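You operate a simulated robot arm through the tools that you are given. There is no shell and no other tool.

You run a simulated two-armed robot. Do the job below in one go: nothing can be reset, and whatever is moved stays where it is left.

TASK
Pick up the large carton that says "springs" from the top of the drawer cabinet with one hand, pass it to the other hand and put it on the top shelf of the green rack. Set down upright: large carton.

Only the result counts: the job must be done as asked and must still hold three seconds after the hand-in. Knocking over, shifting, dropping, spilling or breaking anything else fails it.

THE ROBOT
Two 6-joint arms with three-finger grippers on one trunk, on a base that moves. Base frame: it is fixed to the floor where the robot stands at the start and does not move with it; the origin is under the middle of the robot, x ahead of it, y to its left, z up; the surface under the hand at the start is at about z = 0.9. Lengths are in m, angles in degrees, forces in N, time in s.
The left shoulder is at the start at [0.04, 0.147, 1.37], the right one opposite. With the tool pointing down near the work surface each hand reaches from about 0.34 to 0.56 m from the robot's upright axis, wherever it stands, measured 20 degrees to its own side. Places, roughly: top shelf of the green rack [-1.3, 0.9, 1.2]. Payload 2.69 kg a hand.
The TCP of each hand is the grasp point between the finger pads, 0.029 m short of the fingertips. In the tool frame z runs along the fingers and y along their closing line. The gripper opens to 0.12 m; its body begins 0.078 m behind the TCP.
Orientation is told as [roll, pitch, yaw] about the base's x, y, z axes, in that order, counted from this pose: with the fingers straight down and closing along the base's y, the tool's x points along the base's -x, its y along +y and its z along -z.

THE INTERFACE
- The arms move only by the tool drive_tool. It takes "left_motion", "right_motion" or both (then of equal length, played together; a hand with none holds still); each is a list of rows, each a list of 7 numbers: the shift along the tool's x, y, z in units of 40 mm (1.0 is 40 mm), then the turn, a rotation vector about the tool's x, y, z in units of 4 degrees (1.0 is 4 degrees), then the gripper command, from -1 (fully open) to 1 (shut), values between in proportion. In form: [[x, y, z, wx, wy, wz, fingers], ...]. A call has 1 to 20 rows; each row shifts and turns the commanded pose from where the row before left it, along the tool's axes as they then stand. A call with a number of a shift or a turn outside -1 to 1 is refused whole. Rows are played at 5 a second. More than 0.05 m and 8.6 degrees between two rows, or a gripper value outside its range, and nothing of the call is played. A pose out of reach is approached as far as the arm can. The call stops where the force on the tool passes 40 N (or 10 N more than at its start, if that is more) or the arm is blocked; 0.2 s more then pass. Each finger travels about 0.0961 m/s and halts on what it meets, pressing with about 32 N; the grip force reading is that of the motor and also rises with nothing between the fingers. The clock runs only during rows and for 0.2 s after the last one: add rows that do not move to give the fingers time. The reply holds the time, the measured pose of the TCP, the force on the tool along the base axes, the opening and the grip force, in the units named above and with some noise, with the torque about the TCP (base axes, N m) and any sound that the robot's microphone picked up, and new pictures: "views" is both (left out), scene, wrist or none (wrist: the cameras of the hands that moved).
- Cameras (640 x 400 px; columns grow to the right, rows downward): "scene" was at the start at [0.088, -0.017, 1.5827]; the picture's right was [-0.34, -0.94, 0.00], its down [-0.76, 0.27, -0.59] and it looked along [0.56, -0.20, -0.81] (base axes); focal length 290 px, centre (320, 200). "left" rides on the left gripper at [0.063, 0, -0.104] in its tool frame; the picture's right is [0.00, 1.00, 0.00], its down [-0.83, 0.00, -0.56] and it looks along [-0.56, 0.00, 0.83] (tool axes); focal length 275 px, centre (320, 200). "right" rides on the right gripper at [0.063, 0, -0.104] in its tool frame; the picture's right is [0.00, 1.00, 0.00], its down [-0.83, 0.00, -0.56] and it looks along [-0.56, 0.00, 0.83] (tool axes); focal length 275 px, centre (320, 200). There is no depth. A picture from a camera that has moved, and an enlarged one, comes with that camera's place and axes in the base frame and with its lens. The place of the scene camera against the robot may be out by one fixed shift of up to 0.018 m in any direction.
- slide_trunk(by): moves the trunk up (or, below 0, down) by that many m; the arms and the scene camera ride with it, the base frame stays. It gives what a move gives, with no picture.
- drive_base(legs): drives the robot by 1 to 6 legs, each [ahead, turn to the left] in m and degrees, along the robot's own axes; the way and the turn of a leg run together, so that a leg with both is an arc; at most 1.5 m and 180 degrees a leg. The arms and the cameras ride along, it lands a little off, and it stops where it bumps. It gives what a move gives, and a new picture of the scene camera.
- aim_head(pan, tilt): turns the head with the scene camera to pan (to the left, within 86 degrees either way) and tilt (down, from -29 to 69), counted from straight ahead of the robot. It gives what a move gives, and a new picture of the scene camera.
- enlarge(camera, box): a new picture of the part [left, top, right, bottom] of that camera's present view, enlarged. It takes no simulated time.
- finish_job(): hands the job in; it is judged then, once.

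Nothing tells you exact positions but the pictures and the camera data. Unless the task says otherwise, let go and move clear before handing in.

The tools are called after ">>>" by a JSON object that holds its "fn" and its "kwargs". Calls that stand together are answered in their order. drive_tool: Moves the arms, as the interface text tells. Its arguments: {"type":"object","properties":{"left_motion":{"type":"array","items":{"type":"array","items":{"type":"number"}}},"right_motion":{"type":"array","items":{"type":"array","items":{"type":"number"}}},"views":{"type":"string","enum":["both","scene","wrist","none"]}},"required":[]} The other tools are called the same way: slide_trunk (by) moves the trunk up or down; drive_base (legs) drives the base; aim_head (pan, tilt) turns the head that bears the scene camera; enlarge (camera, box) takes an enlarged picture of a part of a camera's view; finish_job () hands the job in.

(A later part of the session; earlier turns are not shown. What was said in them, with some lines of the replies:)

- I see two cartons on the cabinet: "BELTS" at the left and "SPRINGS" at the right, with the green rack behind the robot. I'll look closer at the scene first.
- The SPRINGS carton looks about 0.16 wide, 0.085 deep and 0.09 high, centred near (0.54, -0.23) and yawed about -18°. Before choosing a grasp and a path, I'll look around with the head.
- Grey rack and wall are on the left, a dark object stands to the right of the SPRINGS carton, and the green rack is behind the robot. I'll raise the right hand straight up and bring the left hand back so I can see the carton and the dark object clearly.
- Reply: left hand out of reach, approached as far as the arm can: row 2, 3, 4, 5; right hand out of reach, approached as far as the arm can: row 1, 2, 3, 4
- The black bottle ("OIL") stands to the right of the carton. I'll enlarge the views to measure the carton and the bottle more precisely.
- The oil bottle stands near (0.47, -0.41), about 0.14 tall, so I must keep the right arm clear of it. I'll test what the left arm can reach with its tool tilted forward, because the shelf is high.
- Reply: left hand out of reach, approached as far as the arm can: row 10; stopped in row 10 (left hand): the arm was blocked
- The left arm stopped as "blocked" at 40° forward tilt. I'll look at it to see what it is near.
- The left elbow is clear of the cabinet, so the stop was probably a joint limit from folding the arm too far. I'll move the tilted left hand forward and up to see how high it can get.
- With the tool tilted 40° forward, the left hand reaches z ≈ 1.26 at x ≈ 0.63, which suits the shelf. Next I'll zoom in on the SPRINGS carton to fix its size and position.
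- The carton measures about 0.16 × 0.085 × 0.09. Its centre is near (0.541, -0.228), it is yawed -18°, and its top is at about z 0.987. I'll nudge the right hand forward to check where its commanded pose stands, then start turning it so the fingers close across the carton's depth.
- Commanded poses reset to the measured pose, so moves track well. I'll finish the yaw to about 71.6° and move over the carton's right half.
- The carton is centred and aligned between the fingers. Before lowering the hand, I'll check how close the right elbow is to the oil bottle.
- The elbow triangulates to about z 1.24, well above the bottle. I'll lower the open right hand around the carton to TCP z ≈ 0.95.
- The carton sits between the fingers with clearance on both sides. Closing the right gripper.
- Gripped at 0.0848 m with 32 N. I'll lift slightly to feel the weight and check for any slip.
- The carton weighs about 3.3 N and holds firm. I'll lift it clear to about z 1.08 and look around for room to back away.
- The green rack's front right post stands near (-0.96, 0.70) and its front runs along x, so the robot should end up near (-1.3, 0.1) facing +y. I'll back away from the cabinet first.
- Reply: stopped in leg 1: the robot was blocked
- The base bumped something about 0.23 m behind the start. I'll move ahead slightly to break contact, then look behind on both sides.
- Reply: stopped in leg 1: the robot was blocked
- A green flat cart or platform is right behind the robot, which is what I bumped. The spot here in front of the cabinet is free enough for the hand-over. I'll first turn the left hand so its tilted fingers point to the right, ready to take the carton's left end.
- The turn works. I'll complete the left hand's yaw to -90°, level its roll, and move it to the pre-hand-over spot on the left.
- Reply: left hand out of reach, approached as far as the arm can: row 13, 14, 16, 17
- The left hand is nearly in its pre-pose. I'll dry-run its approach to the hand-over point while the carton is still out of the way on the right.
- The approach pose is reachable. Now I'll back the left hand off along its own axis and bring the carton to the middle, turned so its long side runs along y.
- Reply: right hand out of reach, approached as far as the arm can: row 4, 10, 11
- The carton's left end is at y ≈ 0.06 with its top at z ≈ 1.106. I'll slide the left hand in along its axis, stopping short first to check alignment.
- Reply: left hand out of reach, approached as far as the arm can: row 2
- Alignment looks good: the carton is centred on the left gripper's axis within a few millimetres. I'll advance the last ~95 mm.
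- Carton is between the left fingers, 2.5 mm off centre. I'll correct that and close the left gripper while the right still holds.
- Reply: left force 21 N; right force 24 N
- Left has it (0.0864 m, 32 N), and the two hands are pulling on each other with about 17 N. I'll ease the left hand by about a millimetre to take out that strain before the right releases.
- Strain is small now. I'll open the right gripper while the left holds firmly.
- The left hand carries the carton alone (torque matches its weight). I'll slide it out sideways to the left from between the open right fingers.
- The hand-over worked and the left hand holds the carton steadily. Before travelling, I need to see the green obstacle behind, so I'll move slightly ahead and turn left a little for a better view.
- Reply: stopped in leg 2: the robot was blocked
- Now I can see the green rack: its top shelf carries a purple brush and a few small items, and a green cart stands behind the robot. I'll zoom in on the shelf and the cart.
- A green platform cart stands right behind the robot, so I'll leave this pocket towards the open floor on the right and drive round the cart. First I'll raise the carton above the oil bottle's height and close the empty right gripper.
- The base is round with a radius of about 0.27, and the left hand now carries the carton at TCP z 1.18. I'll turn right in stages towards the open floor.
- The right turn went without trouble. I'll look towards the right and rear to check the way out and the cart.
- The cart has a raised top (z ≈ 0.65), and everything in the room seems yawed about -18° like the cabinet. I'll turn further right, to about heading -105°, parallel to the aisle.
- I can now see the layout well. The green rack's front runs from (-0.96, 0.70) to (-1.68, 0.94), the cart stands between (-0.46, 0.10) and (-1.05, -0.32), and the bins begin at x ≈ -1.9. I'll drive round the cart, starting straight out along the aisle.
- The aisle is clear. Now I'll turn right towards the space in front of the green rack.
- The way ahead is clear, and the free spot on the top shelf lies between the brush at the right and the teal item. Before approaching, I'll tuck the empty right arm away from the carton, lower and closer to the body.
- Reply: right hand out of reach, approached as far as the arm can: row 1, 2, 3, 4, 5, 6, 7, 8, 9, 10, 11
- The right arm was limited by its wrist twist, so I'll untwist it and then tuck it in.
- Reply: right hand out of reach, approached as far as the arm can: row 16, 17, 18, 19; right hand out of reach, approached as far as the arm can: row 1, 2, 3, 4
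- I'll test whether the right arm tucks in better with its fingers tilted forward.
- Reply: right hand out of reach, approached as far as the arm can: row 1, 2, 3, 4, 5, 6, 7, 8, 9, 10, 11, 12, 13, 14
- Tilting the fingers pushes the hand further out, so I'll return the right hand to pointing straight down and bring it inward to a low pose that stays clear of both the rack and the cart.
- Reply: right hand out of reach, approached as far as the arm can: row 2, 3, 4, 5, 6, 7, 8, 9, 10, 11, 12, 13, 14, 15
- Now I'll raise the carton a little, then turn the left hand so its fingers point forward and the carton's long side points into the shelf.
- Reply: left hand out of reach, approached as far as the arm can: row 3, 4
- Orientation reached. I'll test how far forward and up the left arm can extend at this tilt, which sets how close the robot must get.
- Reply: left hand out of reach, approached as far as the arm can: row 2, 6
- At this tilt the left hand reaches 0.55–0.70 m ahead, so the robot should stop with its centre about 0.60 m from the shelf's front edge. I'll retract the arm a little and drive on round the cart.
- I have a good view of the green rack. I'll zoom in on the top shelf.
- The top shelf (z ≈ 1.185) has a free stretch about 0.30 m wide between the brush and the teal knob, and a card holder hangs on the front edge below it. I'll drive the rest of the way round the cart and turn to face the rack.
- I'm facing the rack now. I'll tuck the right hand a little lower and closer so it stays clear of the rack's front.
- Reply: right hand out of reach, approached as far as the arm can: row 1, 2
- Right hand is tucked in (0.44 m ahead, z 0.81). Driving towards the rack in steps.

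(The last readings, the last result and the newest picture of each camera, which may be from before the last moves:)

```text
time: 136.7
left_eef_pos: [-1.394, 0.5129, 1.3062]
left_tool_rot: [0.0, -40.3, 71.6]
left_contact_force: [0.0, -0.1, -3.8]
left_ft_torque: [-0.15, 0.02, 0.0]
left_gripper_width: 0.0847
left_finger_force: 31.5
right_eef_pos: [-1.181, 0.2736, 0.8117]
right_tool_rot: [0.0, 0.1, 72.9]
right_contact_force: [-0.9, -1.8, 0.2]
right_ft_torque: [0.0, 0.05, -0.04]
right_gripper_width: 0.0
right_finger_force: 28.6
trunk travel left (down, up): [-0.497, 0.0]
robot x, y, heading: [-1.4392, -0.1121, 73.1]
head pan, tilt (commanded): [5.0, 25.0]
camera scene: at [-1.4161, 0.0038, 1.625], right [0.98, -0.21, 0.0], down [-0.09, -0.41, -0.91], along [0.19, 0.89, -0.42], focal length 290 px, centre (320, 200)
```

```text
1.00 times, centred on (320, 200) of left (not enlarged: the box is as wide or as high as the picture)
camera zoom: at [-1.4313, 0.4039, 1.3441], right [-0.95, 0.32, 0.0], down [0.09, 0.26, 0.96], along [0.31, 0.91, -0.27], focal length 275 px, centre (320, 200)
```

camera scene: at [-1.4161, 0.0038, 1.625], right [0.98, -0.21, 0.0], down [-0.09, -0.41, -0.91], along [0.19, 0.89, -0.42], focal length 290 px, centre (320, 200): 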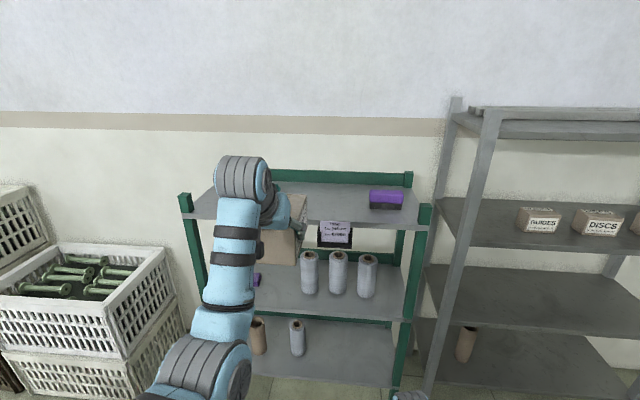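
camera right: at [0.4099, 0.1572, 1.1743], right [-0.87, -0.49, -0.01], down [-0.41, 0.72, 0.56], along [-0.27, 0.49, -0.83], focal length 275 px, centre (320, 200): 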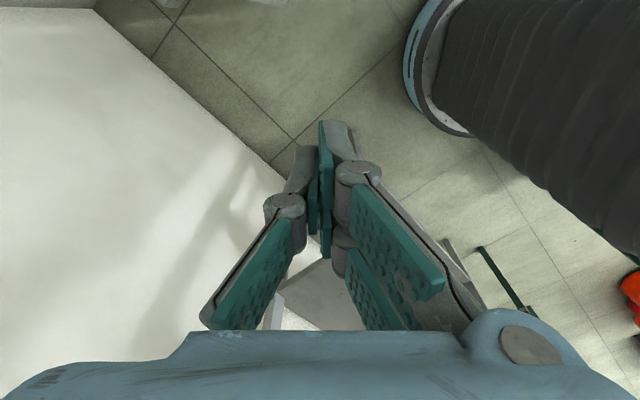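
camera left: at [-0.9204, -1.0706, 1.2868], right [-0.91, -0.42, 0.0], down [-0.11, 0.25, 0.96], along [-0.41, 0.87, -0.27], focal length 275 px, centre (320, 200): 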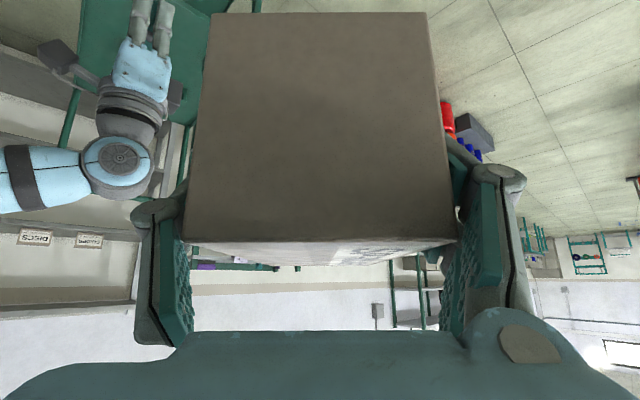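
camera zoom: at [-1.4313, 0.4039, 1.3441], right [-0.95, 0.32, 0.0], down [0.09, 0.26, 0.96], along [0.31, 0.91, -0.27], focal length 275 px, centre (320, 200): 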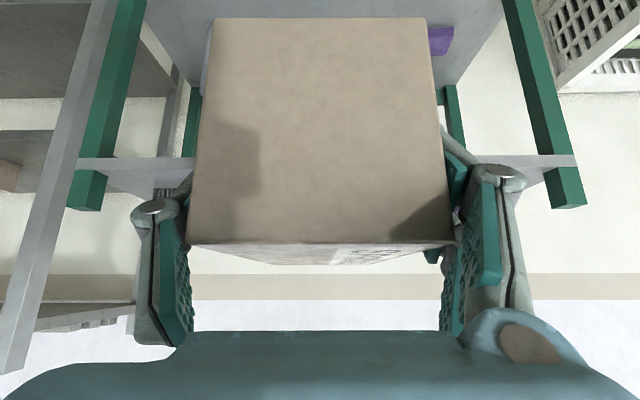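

The left wrist camera now shows the rack's front posts and shelf edge very well. I'll zoom in on both ends to measure the shelf's height and distance.

>>> {"fn": "enlarge", "kwargs": {"camera": "left", "box": [40, 110, 200, 210]}}

>>> {"fn": "enlarge", "kwargs": {"camera": "left", "box": [460, 110, 620, 210]}}

```text
4.00 times, centred on (120, 160) of left
camera zoom: at [-1.4313, 0.4039, 1.3441], right [-0.95, 0.32, 0.0], down [0.09, 0.26, 0.96], along [0.31, 0.91, -0.27], focal length 1101 px, centre (1120, 360)
```

zoom: 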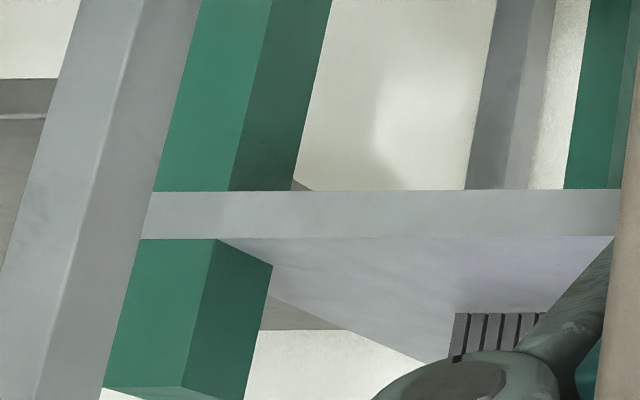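

```text
4.00 times, centred on (540, 160) of left
camera zoom: at [-1.4313, 0.4039, 1.3441], right [-0.95, 0.32, 0.0], down [0.09, 0.26, 0.96], along [0.31, 0.91, -0.27], focal length 1101 px, centre (-560, 360)
```

zoom: 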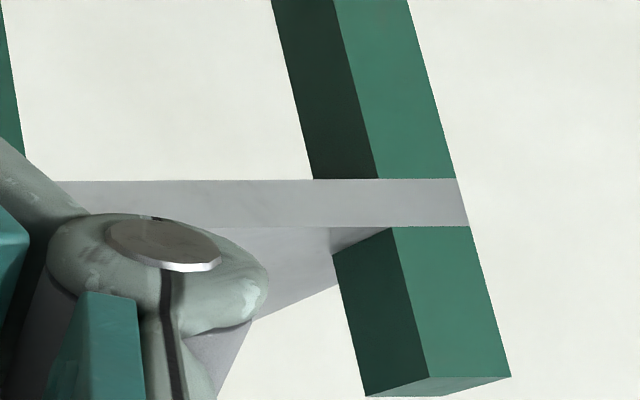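

From the wrist view, the shelf top is at z ≈ 1.18 and the front edge runs from about (-0.94, 0.66) to (-1.68, 0.90). I'll shift the hand about 50 mm right to line up with the gap, then drive closer.

>>> {"fn": "drive_tool", "kwargs": {"left_motion": [[0, -0.45, 0, 0, 0, 0, 1], [0, -0.45, 0, 0, 0, 0, 1], [0, -0.45, 0, 0, 0, 0, 1]], "views": "none"}}

>>> {"fn": "drive_base", "kwargs": {"legs": [[0.2, 0]]}}

>>> {"fn": "enlarge", "kwargs": {"camera": "left", "box": [0, 0, 640, 400]}}

```text
time: 137.4
left_eef_pos: [-1.3427, 0.4957, 1.3068]
left_tool_rot: [-0.1, -40.3, 71.6]
left_contact_force: [0.2, -0.4, -3.3]
left_ft_torque: [-0.21, 0.03, 0.02]
left_gripper_width: 0.0847
left_finger_force: 31.7
right_eef_pos: [-1.18, 0.2721, 0.8119]
right_tool_rot: [0.1, 0.1, 72.8]
right_contact_force: [-0.4, -0.1, -0.7]
right_ft_torque: [-0.04, 0.02, -0.02]
right_gripper_width: 0.0
right_finger_force: 28.2
trunk travel left (down, up): [-0.497, 0.0]
robot x, y, heading: [-1.4412, -0.112, 72.6]
head pan, tilt (commanded): [5.0, 25.0]
```

```text
time: 139.0
left_eef_pos: [-1.2862, 0.6799, 1.3086]
left_tool_rot: [0.0, -40.5, 71.7]
left_contact_force: [0.2, -0.3, -3.2]
left_ft_torque: [-0.16, 0.05, 0.03]
left_gripper_width: 0.0851
left_finger_force: 31.8
right_eef_pos: [-1.1246, 0.4605, 0.8151]
right_tool_rot: [0.0, -0.1, 72.9]
right_contact_force: [0.0, -0.3, -0.7]
right_ft_torque: [-0.02, -0.01, 0.03]
right_gripper_width: 0.0001
right_finger_force: 28.6
trunk travel left (down, up): [-0.497, 0.0]
robot x, y, heading: [-1.3855, 0.0758, 73.1]
head pan, tilt (commanded): [5.0, 25.0]
camera scene: at [-1.36, 0.1875, 1.6255], right [0.98, -0.21, 0.0], down [-0.09, -0.41, -0.91], along [0.19, 0.89, -0.42], focal length 290 px, centre (320, 200)
```

scene: 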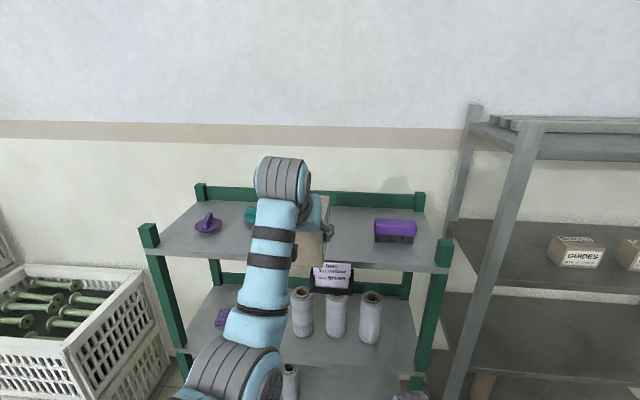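

```text
1.00 times, centred on (320, 200) of left (not enlarged: the box is as wide or as high as the picture)
camera zoom: at [-1.3232, 0.5709, 1.3466], right [-0.95, 0.32, 0.0], down [0.09, 0.26, 0.96], along [0.31, 0.91, -0.27], focal length 275 px, centre (320, 200)
```

zoom: 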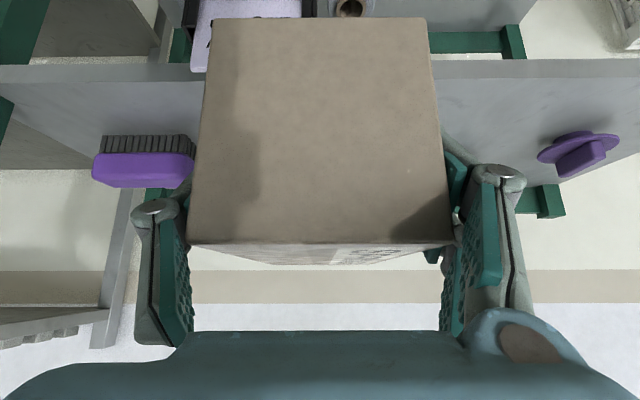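

>>> {"fn": "enlarge", "kwargs": {"camera": "left", "box": [0, 20, 200, 145]}}

>>> {"fn": "enlarge", "kwargs": {"camera": "left", "box": [430, 20, 640, 151]}}

>>> {"fn": "enlarge", "kwargs": {"camera": "scene", "box": [130, 140, 460, 346]}}

```text
3.20 times, centred on (100, 82) of left
camera zoom: at [-1.3232, 0.5709, 1.3466], right [-0.95, 0.32, 0.0], down [0.09, 0.26, 0.96], along [0.31, 0.91, -0.27], focal length 881 px, centre (1024, 576)
```

zoom: 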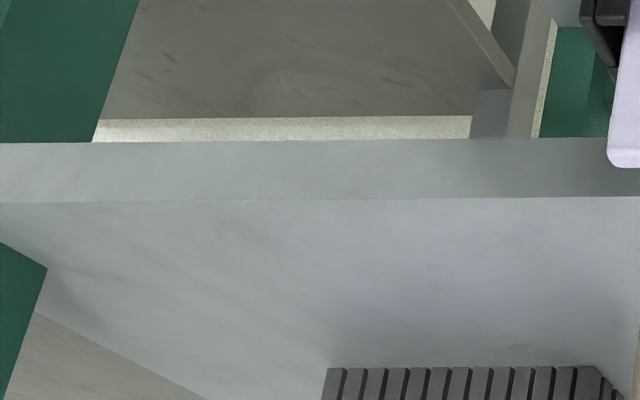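

```text
3.05 times, centred on (535, 86) of left
camera zoom: at [-1.3232, 0.5709, 1.3466], right [-0.95, 0.32, 0.0], down [0.09, 0.26, 0.96], along [0.31, 0.91, -0.27], focal length 839 px, centre (-335, 549)
```

zoom: 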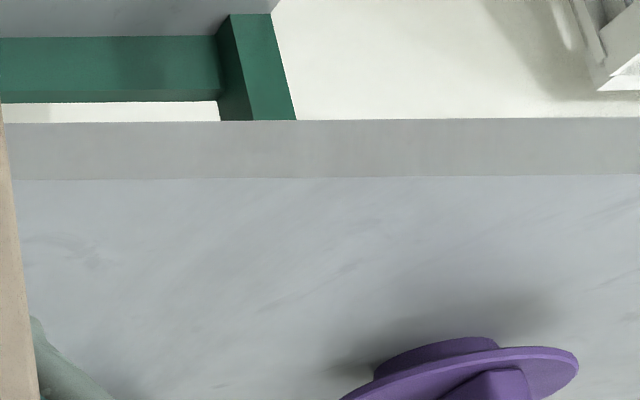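

```text
1.94 times, centred on (295, 243) of scene
camera zoom: at [-1.36, 0.1875, 1.6255], right [0.98, -0.21, 0.0], down [-0.09, -0.41, -0.91], along [0.19, 0.89, -0.42], focal length 562 px, centre (368, 117)
```

zoom: 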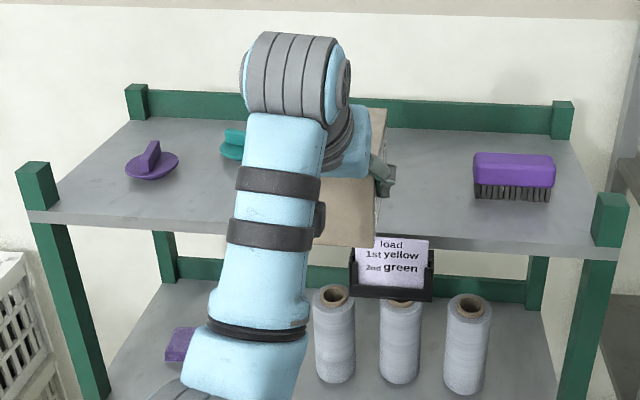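

Two wrist views agree: the shelf top is at z ≈ 1.181, and the carton is already lined up with the free gap (u ≈ 0.333, with the brush ending at 0.18 and the knob starting at 0.50). I'll drive the last 0.10 m.

>>> {"fn": "drive_base", "kwargs": {"legs": [[0.1, 0]]}}

>>> {"fn": "enlarge", "kwargs": {"camera": "left", "box": [0, 0, 640, 400]}}

```text
time: 140.2
left_eef_pos: [-1.259, 0.7686, 1.3142]
left_tool_rot: [-0.1, -41.0, 71.8]
left_contact_force: [0.8, 2.5, -3.9]
left_ft_torque: [-0.28, 0.12, 0.02]
left_gripper_width: 0.0848
left_finger_force: 32.6
right_eef_pos: [-1.0977, 0.5532, 0.8127]
right_tool_rot: [0.0, 0.0, 73.1]
right_contact_force: [-0.5, -1.9, -0.2]
right_ft_torque: [0.19, -0.04, -0.01]
right_gripper_width: 0.0
right_finger_force: 28.6
trunk travel left (down, up): [-0.497, 0.0]
robot x, y, heading: [-1.352, 0.1726, 73.4]
head pan, tilt (commanded): [5.0, 25.0]
camera scene: at [-1.3312, 0.2815, 1.6256], right [0.98, -0.21, 0.0], down [-0.09, -0.41, -0.91], along [0.19, 0.89, -0.42], focal length 290 px, centre (320, 200)
```

scene: 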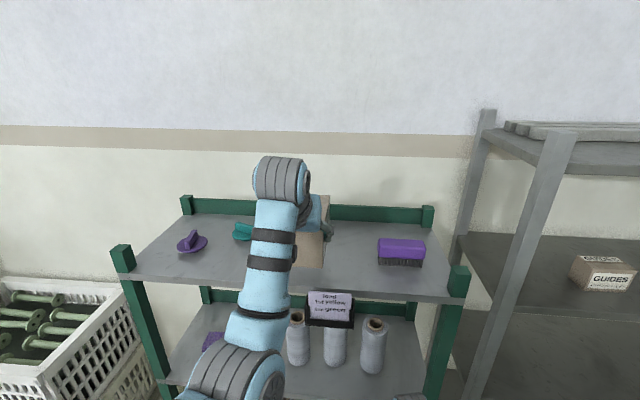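

```text
1.00 times, centred on (320, 200) of left (not enlarged: the box is as wide or as high as the picture)
camera zoom: at [-1.2962, 0.6599, 1.3499], right [-0.95, 0.32, 0.0], down [0.09, 0.25, 0.96], along [0.31, 0.91, -0.26], focal length 275 px, centre (320, 200)
```

zoom: 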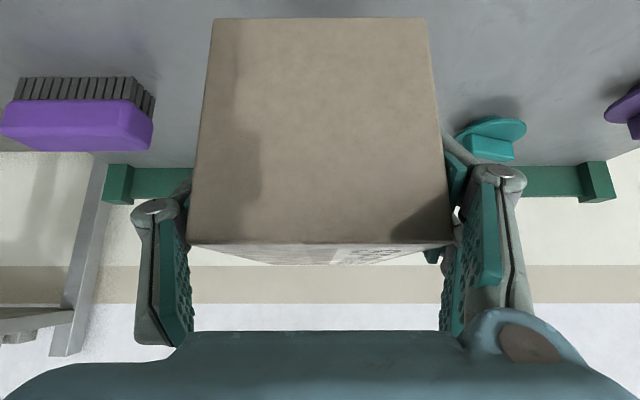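

In position: TCP at u 0.334, just past the shelf edge, with the knob and brush clear on both sides. I'll extend the arm 70 mm further over the shelf.

>>> {"fn": "drive_tool", "kwargs": {"left_motion": [[0, 0, 0, 0, 0, 0, 1], [-0.444, 0, 0.378, 0, 0, 0, 1], [-0.444, 0, 0.378, 0, 0, 0, 1], [-0.444, 0, 0.378, 0, 0, 0, 1], [0, 0, 0, 0, 0, 0, 1]], "views": "both"}}

```text
time: 141.4
left_eef_pos: [-1.2334, 0.8452, 1.3086]
left_tool_rot: [-0.2, -40.5, 71.7]
left_contact_force: [0.1, 0.1, -3.6]
left_ft_torque: [-0.15, 0.09, 0.0]
left_gripper_width: 0.0848
left_finger_force: 31.7
right_eef_pos: [-1.0949, 0.5589, 0.8096]
right_tool_rot: [0.0, 0.5, 73.1]
right_contact_force: [0.2, -0.2, -0.1]
right_ft_torque: [-0.03, 0.02, 0.01]
right_gripper_width: 0.0
right_finger_force: 28.6
trunk travel left (down, up): [-0.497, 0.0]
robot x, y, heading: [-1.3542, 0.1728, 73.0]
head pan, tilt (commanded): [5.0, 25.0]
camera scene: at [-1.3277, 0.2935, 1.6248], right [0.98, -0.21, 0.0], down [-0.09, -0.42, -0.91], along [0.19, 0.89, -0.43], focal length 290 px, centre (320, 200)
camera left: at [-1.2711, 0.7367, 1.3456], right [-0.95, 0.32, 0.0], down [0.09, 0.26, 0.96], along [0.31, 0.91, -0.27], focal length 275 px, centre (320, 200)
```

scene: 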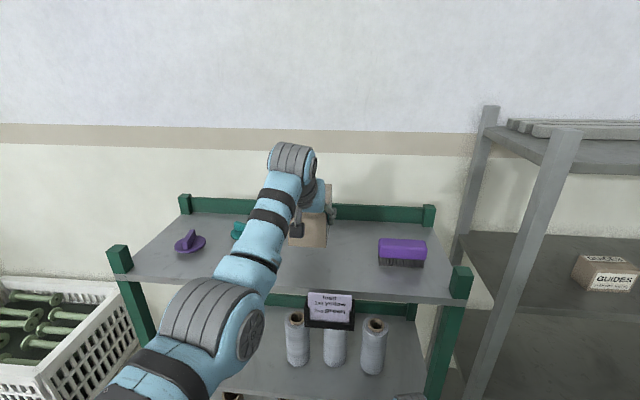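
left: 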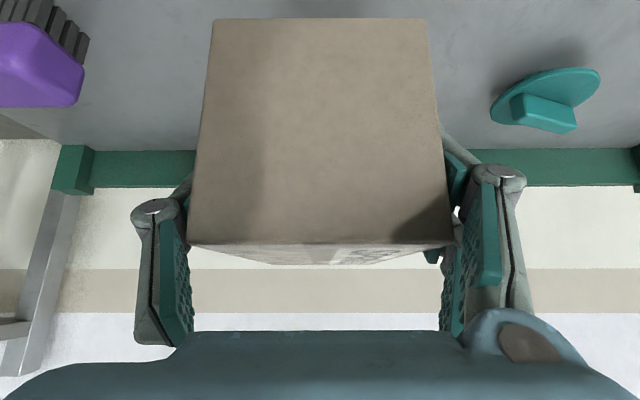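

The carton is centred over the free spot, with its far end about 95 mm from the back rail. I'll lower it to roughly 10 mm above the shelf.

>>> {"fn": "drive_tool", "kwargs": {"left_motion": [[0.217, 0, 0.254, 0, 0, 0, 1], [0.217, 0, 0.254, 0, 0, 0, 1], [0.217, 0, 0.254, 0, 0, 0, 1], [0.217, 0, 0.254, 0, 0, 0, 1], [0, 0, 0, 0, 0, 0, 1]], "views": "both"}}

```text
time: 142.6
left_eef_pos: [-1.2345, 0.8432, 1.256]
left_tool_rot: [-0.1, -40.7, 71.8]
left_contact_force: [-0.3, 0.0, -4.3]
left_ft_torque: [-0.21, 0.07, -0.01]
left_gripper_width: 0.0847
left_finger_force: 32.4
right_eef_pos: [-1.0959, 0.5577, 0.8104]
right_tool_rot: [0.1, 0.4, 73.1]
right_contact_force: [0.5, -0.2, -0.5]
right_ft_torque: [-0.01, 0.02, -0.01]
right_gripper_width: 0.0
right_finger_force: 27.9
trunk travel left (down, up): [-0.497, 0.0]
robot x, y, heading: [-1.351, 0.1721, 73.1]
head pan, tilt (commanded): [5.0, 25.0]
camera scene: at [-1.3286, 0.2908, 1.625], right [0.98, -0.21, 0.0], down [-0.09, -0.41, -0.91], along [0.19, 0.89, -0.42], focal length 290 px, centre (320, 200)
camera left: at [-1.2719, 0.734, 1.2932], right [-0.95, 0.32, 0.0], down [0.09, 0.25, 0.96], along [0.31, 0.91, -0.27], focal length 275 px, centre (320, 200)
```

scene: 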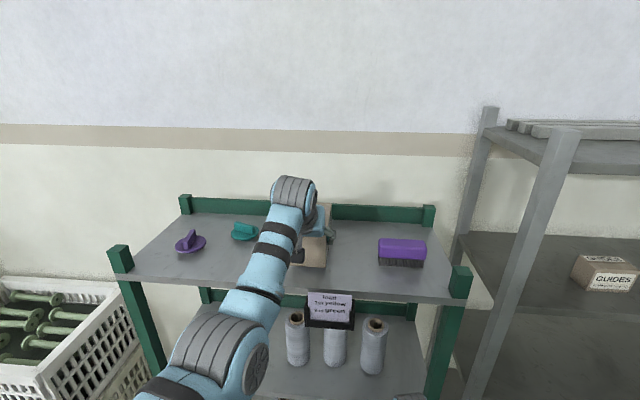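
left: 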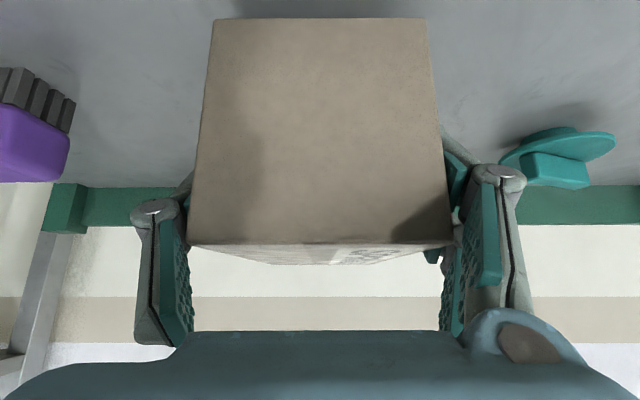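

>>> {"fn": "drive_tool", "kwargs": {"left_motion": [[0.0815, 0, 0.095, 0, 0, 0, 1], [0.0815, 0, 0.095, 0, 0, 0, 1], [0, 0, 0, 0, 0, 0, 1]], "views": "wrist"}}

>>> {"fn": "enlarge", "kwargs": {"camera": "left", "box": [160, 0, 480, 60]}}

```text
time: 143.4
left_eef_pos: [-1.2348, 0.8429, 1.2468]
left_tool_rot: [-0.2, -40.5, 71.7]
left_contact_force: [-1.2, -0.5, -3.8]
left_ft_torque: [-0.19, 0.05, 0.01]
left_gripper_width: 0.085
left_finger_force: 31.8
right_eef_pos: [-1.096, 0.5567, 0.8107]
right_tool_rot: [0.0, 0.4, 73.0]
right_contact_force: [0.0, -0.1, 0.0]
right_ft_torque: [0.0, 0.02, -0.01]
right_gripper_width: 0.0
right_finger_force: 28.7
trunk travel left (down, up): [-0.497, 0.0]
robot x, y, heading: [-1.3498, 0.1751, 72.8]
head pan, tilt (commanded): [5.0, 25.0]
camera left: at [-1.2718, 0.7339, 1.2834], right [-0.95, 0.32, 0.0], down [0.09, 0.25, 0.96], along [0.31, 0.91, -0.27], focal length 275 px, centre (320, 200)
```

left: 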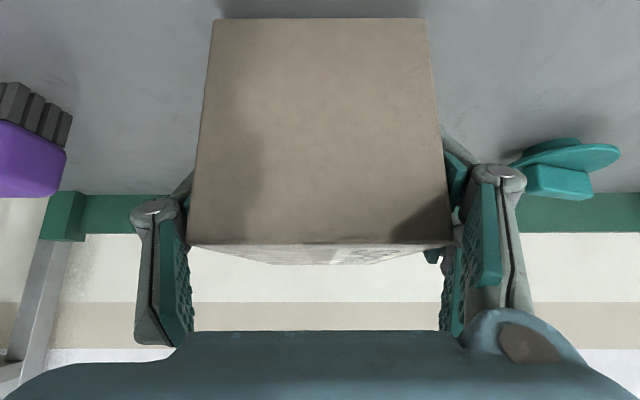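

```text
2.00 times, centred on (320, 30) of left
camera zoom: at [-1.2718, 0.7339, 1.2834], right [-0.95, 0.32, 0.0], down [0.09, 0.25, 0.96], along [0.31, 0.91, -0.27], focal length 551 px, centre (320, 540)
```

zoom: 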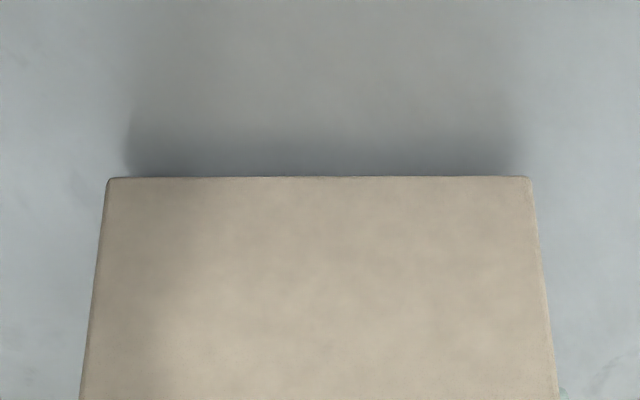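

Only a few millimetres remain. I'll lower in small steps and watch for contact.

>>> {"fn": "drive_tool", "kwargs": {"left_motion": [[0.0325, 0, 0.038, 0, 0, 0, 1], [0.0325, 0, 0.038, 0, 0, 0, 1], [0, 0, 0, 0, 0, 0, 1]], "views": "none"}}

>>> {"fn": "drive_tool", "kwargs": {"left_motion": [[0.0325, 0, 0.038, 0, 0, 0, 1], [0, 0, 0, 0, 0, 0, 1]], "views": "none"}}

```text
time: 144.2
left_eef_pos: [-1.2346, 0.8438, 1.2413]
left_tool_rot: [-0.1, -40.6, 71.6]
left_contact_force: [-0.4, 0.1, -3.3]
left_ft_torque: [-0.17, 0.06, 0.02]
left_gripper_width: 0.0849
left_finger_force: 32.0
right_eef_pos: [-1.0967, 0.5571, 0.8108]
right_tool_rot: [0.0, 0.3, 73.1]
right_contact_force: [1.1, 0.3, -0.5]
right_ft_torque: [-0.02, 0.03, 0.02]
right_gripper_width: 0.0002
right_finger_force: 28.9
trunk travel left (down, up): [-0.497, 0.0]
robot x, y, heading: [-1.3556, 0.1716, 73.0]
head pan, tilt (commanded): [5.0, 25.0]
```

```text
time: 144.8
left_eef_pos: [-1.2342, 0.8427, 1.2412]
left_tool_rot: [-0.1, -40.8, 71.7]
left_contact_force: [0.4, 5.2, 5.7]
left_ft_torque: [-0.15, 0.3, -0.1]
left_gripper_width: 0.0845
left_finger_force: 31.8
right_eef_pos: [-1.0958, 0.5571, 0.8111]
right_tool_rot: [0.0, 0.3, 73.0]
right_contact_force: [-0.5, 0.4, -0.3]
right_ft_torque: [-0.01, -0.03, 0.03]
right_gripper_width: 0.0001
right_finger_force: 28.4
trunk travel left (down, up): [-0.497, 0.0]
robot x, y, heading: [-1.3544, 0.1718, 73.2]
head pan, tilt (commanded): [5.0, 25.0]
```

Contact: the near bottom edge touches with about 9 N, and the far end is raised by about a millimetre. I'll level the carton by half a degree and settle it.

>>> {"fn": "drive_tool", "kwargs": {"left_motion": [[0, 0, 0, 0, 0.13, 0, 1], [0, 0, 0, 0, 0, 0, 1], [0.012, 0, 0.014, 0, 0, 0, 1], [0, 0, 0, 0, 0, 0, 1]], "views": "wrist"}}

```text
time: 145.8
left_eef_pos: [-1.2361, 0.8424, 1.242]
left_tool_rot: [-0.2, -40.3, 71.7]
left_contact_force: [1.6, 8.1, 16.9]
left_ft_torque: [-0.37, -0.08, 0.05]
left_gripper_width: 0.0847
left_finger_force: 32.5
right_eef_pos: [-1.0968, 0.5551, 0.8116]
right_tool_rot: [0.0, 0.3, 73.1]
right_contact_force: [-0.2, 0.5, 0.0]
right_ft_torque: [0.01, 0.02, -0.02]
right_gripper_width: 0.0
right_finger_force: 29.1
trunk travel left (down, up): [-0.497, 0.0]
robot x, y, heading: [-1.3505, 0.1733, 73.0]
head pan, tilt (commanded): [5.0, 25.0]
camera left: at [-1.2719, 0.7334, 1.2795], right [-0.95, 0.32, 0.0], down [0.09, 0.26, 0.96], along [0.31, 0.91, -0.27], focal length 275 px, centre (320, 200)
```

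left: 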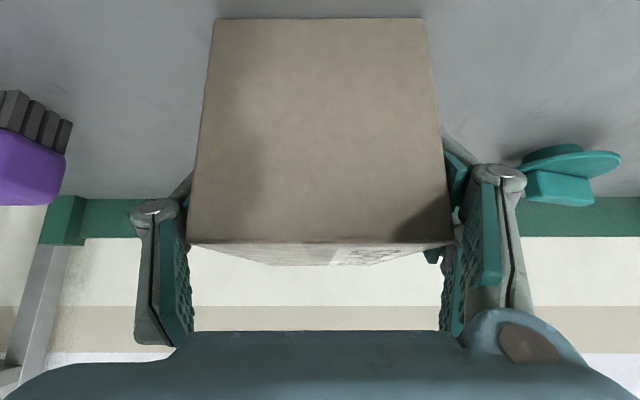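

The carton is seated on the shelf. I'll relax the downward push slightly and open the left fingers gradually.

>>> {"fn": "drive_tool", "kwargs": {"left_motion": [[-0.008, 0, -0.009, 0, 0, 0, 1], [0, 0, 0, 0, 0, 0, 0], [0, 0, 0, 0, 0, 0, -0.45], [0, 0, 0, 0, 0, 0, -0.55], [0, 0, 0, 0, 0, 0, -0.7], [0, 0, 0, 0, 0, 0, -0.85], [0, 0, 0, 0, 0, 0, -1], [0, 0, 0, 0, 0, 0, -1], [0, 0, 0, 0, 0, 0, -1]], "views": "both"}}

```text
time: 147.8
left_eef_pos: [-1.235, 0.842, 1.2402]
left_tool_rot: [-0.1, -40.0, 71.7]
left_contact_force: [0.4, 0.0, 0.1]
left_ft_torque: [-0.01, 0.0, 0.04]
left_gripper_width: 0.12
left_finger_force: 0.1
right_eef_pos: [-1.0953, 0.5566, 0.8112]
right_tool_rot: [0.0, 0.3, 73.0]
right_contact_force: [0.8, 0.7, 0.1]
right_ft_torque: [-0.02, -0.02, -0.01]
right_gripper_width: 0.0
right_finger_force: 28.6
trunk travel left (down, up): [-0.497, 0.0]
robot x, y, heading: [-1.3521, 0.1738, 73.0]
head pan, tilt (commanded): [5.0, 25.0]
camera scene: at [-1.3288, 0.2896, 1.6251], right [0.98, -0.21, 0.0], down [-0.09, -0.41, -0.91], along [0.19, 0.89, -0.42], focal length 290 px, centre (320, 200)
camera left: at [-1.2719, 0.7335, 1.2787], right [-0.95, 0.32, 0.0], down [0.09, 0.26, 0.96], along [0.31, 0.91, -0.28], focal length 275 px, centre (320, 200)
```

scene: 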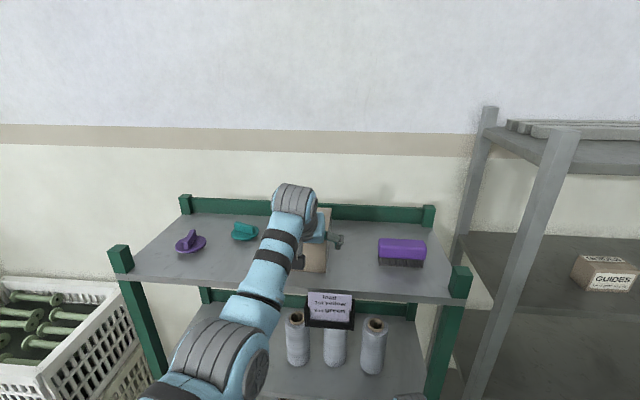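
left: 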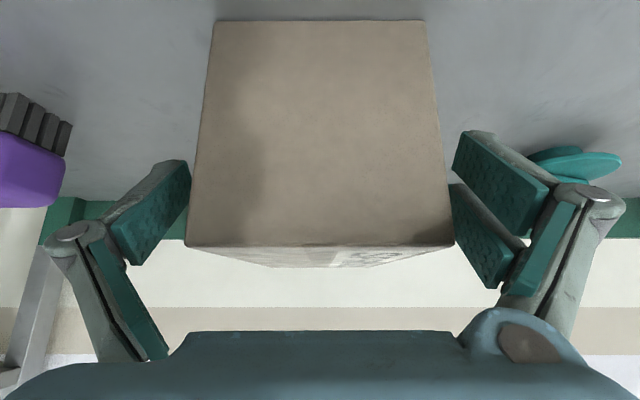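

Released; the carton stands on the shelf and the fingers are clear on both sides. I'll withdraw the hand straight back along its own axis.

>>> {"fn": "drive_tool", "kwargs": {"left_motion": [[0, 0, -0.4, 0, 0, 0, -1], [0, 0, -0.5, 0, 0, 0, -1], [0, 0, -0.6, 0, 0, 0, -1], [0, 0, -0.6, 0, 0, 0, -1]], "views": "both"}}

```text
time: 148.8
left_eef_pos: [-1.252, 0.7904, 1.306]
left_tool_rot: [-0.1, -40.2, 71.6]
left_contact_force: [-0.2, 0.0, -0.5]
left_ft_torque: [0.0, -0.06, 0.01]
left_gripper_width: 0.12
left_finger_force: 0.1
right_eef_pos: [-1.0972, 0.5572, 0.8106]
right_tool_rot: [0.0, 0.3, 73.2]
right_contact_force: [0.1, -0.1, 0.2]
right_ft_torque: [0.0, -0.03, 0.0]
right_gripper_width: 0.0
right_finger_force: 28.5
trunk travel left (down, up): [-0.497, 0.0]
robot x, y, heading: [-1.3518, 0.173, 73.3]
head pan, tilt (commanded): [5.0, 25.0]
camera scene: at [-1.3289, 0.2887, 1.6252], right [0.98, -0.21, 0.0], down [-0.09, -0.41, -0.91], along [0.19, 0.89, -0.42], focal length 290 px, centre (320, 200)
camera left: at [-1.2891, 0.6809, 1.3441], right [-0.95, 0.32, 0.0], down [0.09, 0.26, 0.96], along [0.31, 0.91, -0.28], focal length 275 px, centre (320, 200)
```

scene: 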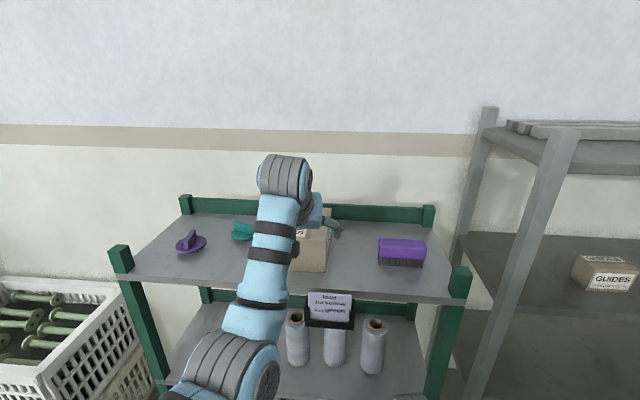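
left: 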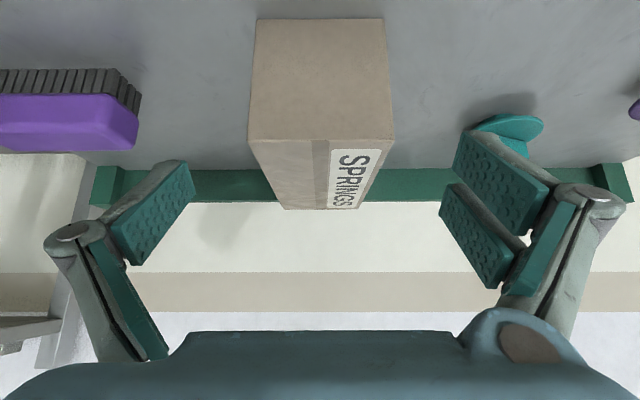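

The carton stands upright and free on the top shelf. I'll back the base away and take a last look.

>>> {"fn": "drive_base", "kwargs": {"legs": [[-0.25, 0]]}}

>>> {"fn": "aim_head", "kwargs": {"pan": -15, "tilt": 22}}

>>> {"fn": "enlarge", "kwargs": {"camera": "left", "box": [0, 0, 640, 400]}}

```text
time: 150.6
left_eef_pos: [-1.3239, 0.5564, 1.3023]
left_tool_rot: [-0.3, -39.9, 71.6]
left_contact_force: [0.1, 0.7, -0.8]
left_ft_torque: [0.02, 0.01, -0.02]
left_gripper_width: 0.1199
left_finger_force: 0.0
right_eef_pos: [-1.1675, 0.3192, 0.8096]
right_tool_rot: [0.0, 0.5, 73.2]
right_contact_force: [0.2, 0.1, -0.5]
right_ft_torque: [-0.04, 0.02, 0.01]
right_gripper_width: 0.0
right_finger_force: 28.4
trunk travel left (down, up): [-0.497, 0.0]
robot x, y, heading: [-1.4246, -0.0698, 73.2]
head pan, tilt (commanded): [5.0, 25.0]
camera scene: at [-1.3999, 0.0558, 1.6246], right [0.98, -0.21, 0.0], down [-0.09, -0.42, -0.9], along [0.19, 0.89, -0.43], focal length 290 px, centre (320, 200)
```

scene: 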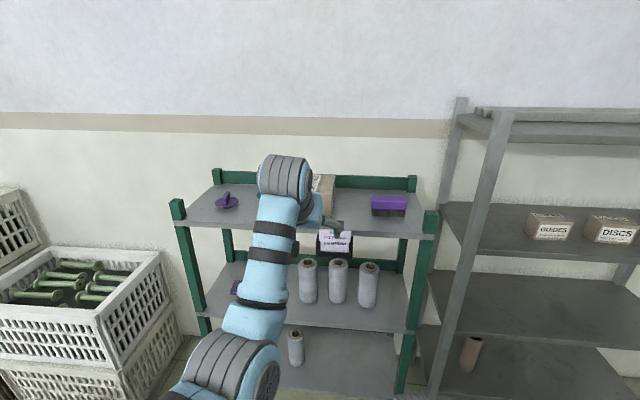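

```text
time: 151.4
left_eef_pos: [-1.3249, 0.5509, 1.3061]
left_tool_rot: [-0.1, -40.1, 71.7]
left_contact_force: [-0.1, -0.1, -0.5]
left_ft_torque: [-0.05, 0.01, -0.01]
left_gripper_width: 0.1201
left_finger_force: 0.0
right_eef_pos: [-1.1697, 0.3175, 0.8102]
right_tool_rot: [0.0, 0.3, 73.0]
right_contact_force: [0.9, 0.5, 0.5]
right_ft_torque: [0.02, 0.03, 0.01]
right_gripper_width: 0.0001
right_finger_force: 29.0
trunk travel left (down, up): [-0.497, 0.0]
robot x, y, heading: [-1.4263, -0.0703, 73.2]
head pan, tilt (commanded): [-15.0, 22.0]
camera scene: at [-1.3717, 0.0384, 1.63], right [0.85, -0.53, 0.0], down [-0.2, -0.32, -0.93], along [0.49, 0.79, -0.37], focal length 290 px, centre (320, 200)
```

scene: 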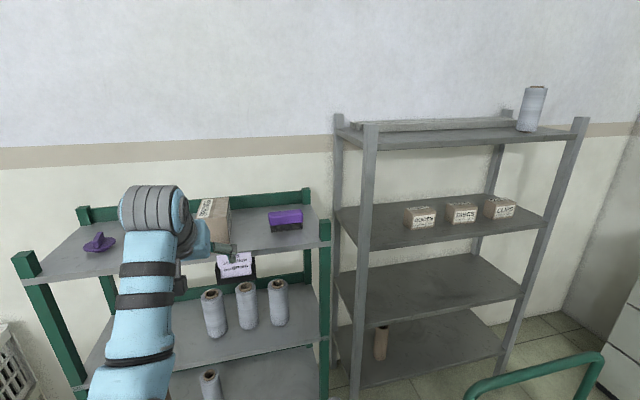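

```text
1.00 times, centred on (320, 200) of left (not enlarged: the box is as wide or as high as the picture)
camera zoom: at [-1.3619, 0.4421, 1.3437], right [-0.95, 0.32, 0.0], down [0.09, 0.26, 0.96], along [0.31, 0.91, -0.28], focal length 275 px, centre (320, 200)
```

zoom: 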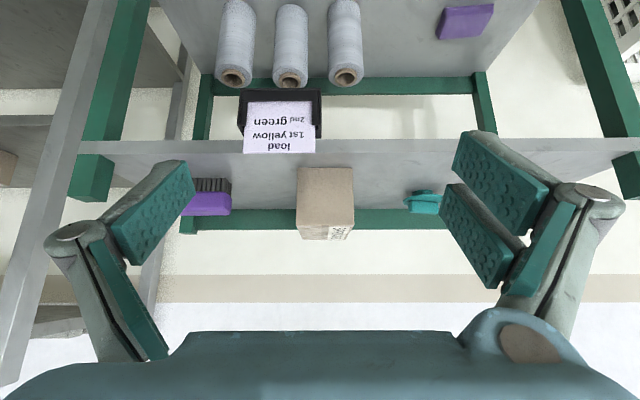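

The carton stands upright on the green rack's top shelf, between the brush and the knob. The other items I can see are where they were, both hands are clear, and I'm handing the job in.

>>> {"fn": "finish_job", "kwargs": {}}

```text
The job is handed in.
```

The springs carton is now standing upright on the top shelf of the green rack. The right hand picked it up from the cabinet and passed it to the left, and the left hand placed it. I've handed the job in but haven't seen how it was judged.

- **Placement:** the carton sits in the free gap between the purple brush and the teal knob. Both hands are clear of it and the robot has backed away from the rack.
- **Bump behind the start:** while reversing from the cabinet, the base hit something at low speed and stopped. It was most likely the green cart. I had no earlier view of the cart, so I can't rule out that it moved slightly.
- **Possible arm touch:** while turning left at the same spot, the robot stopped about 1° short and was reported as blocked. The left forearm may have touched the front post of the grey rack. The small cartons and the foil roll on that rack are still standing.

Nothing else I could see was knocked over or moved.
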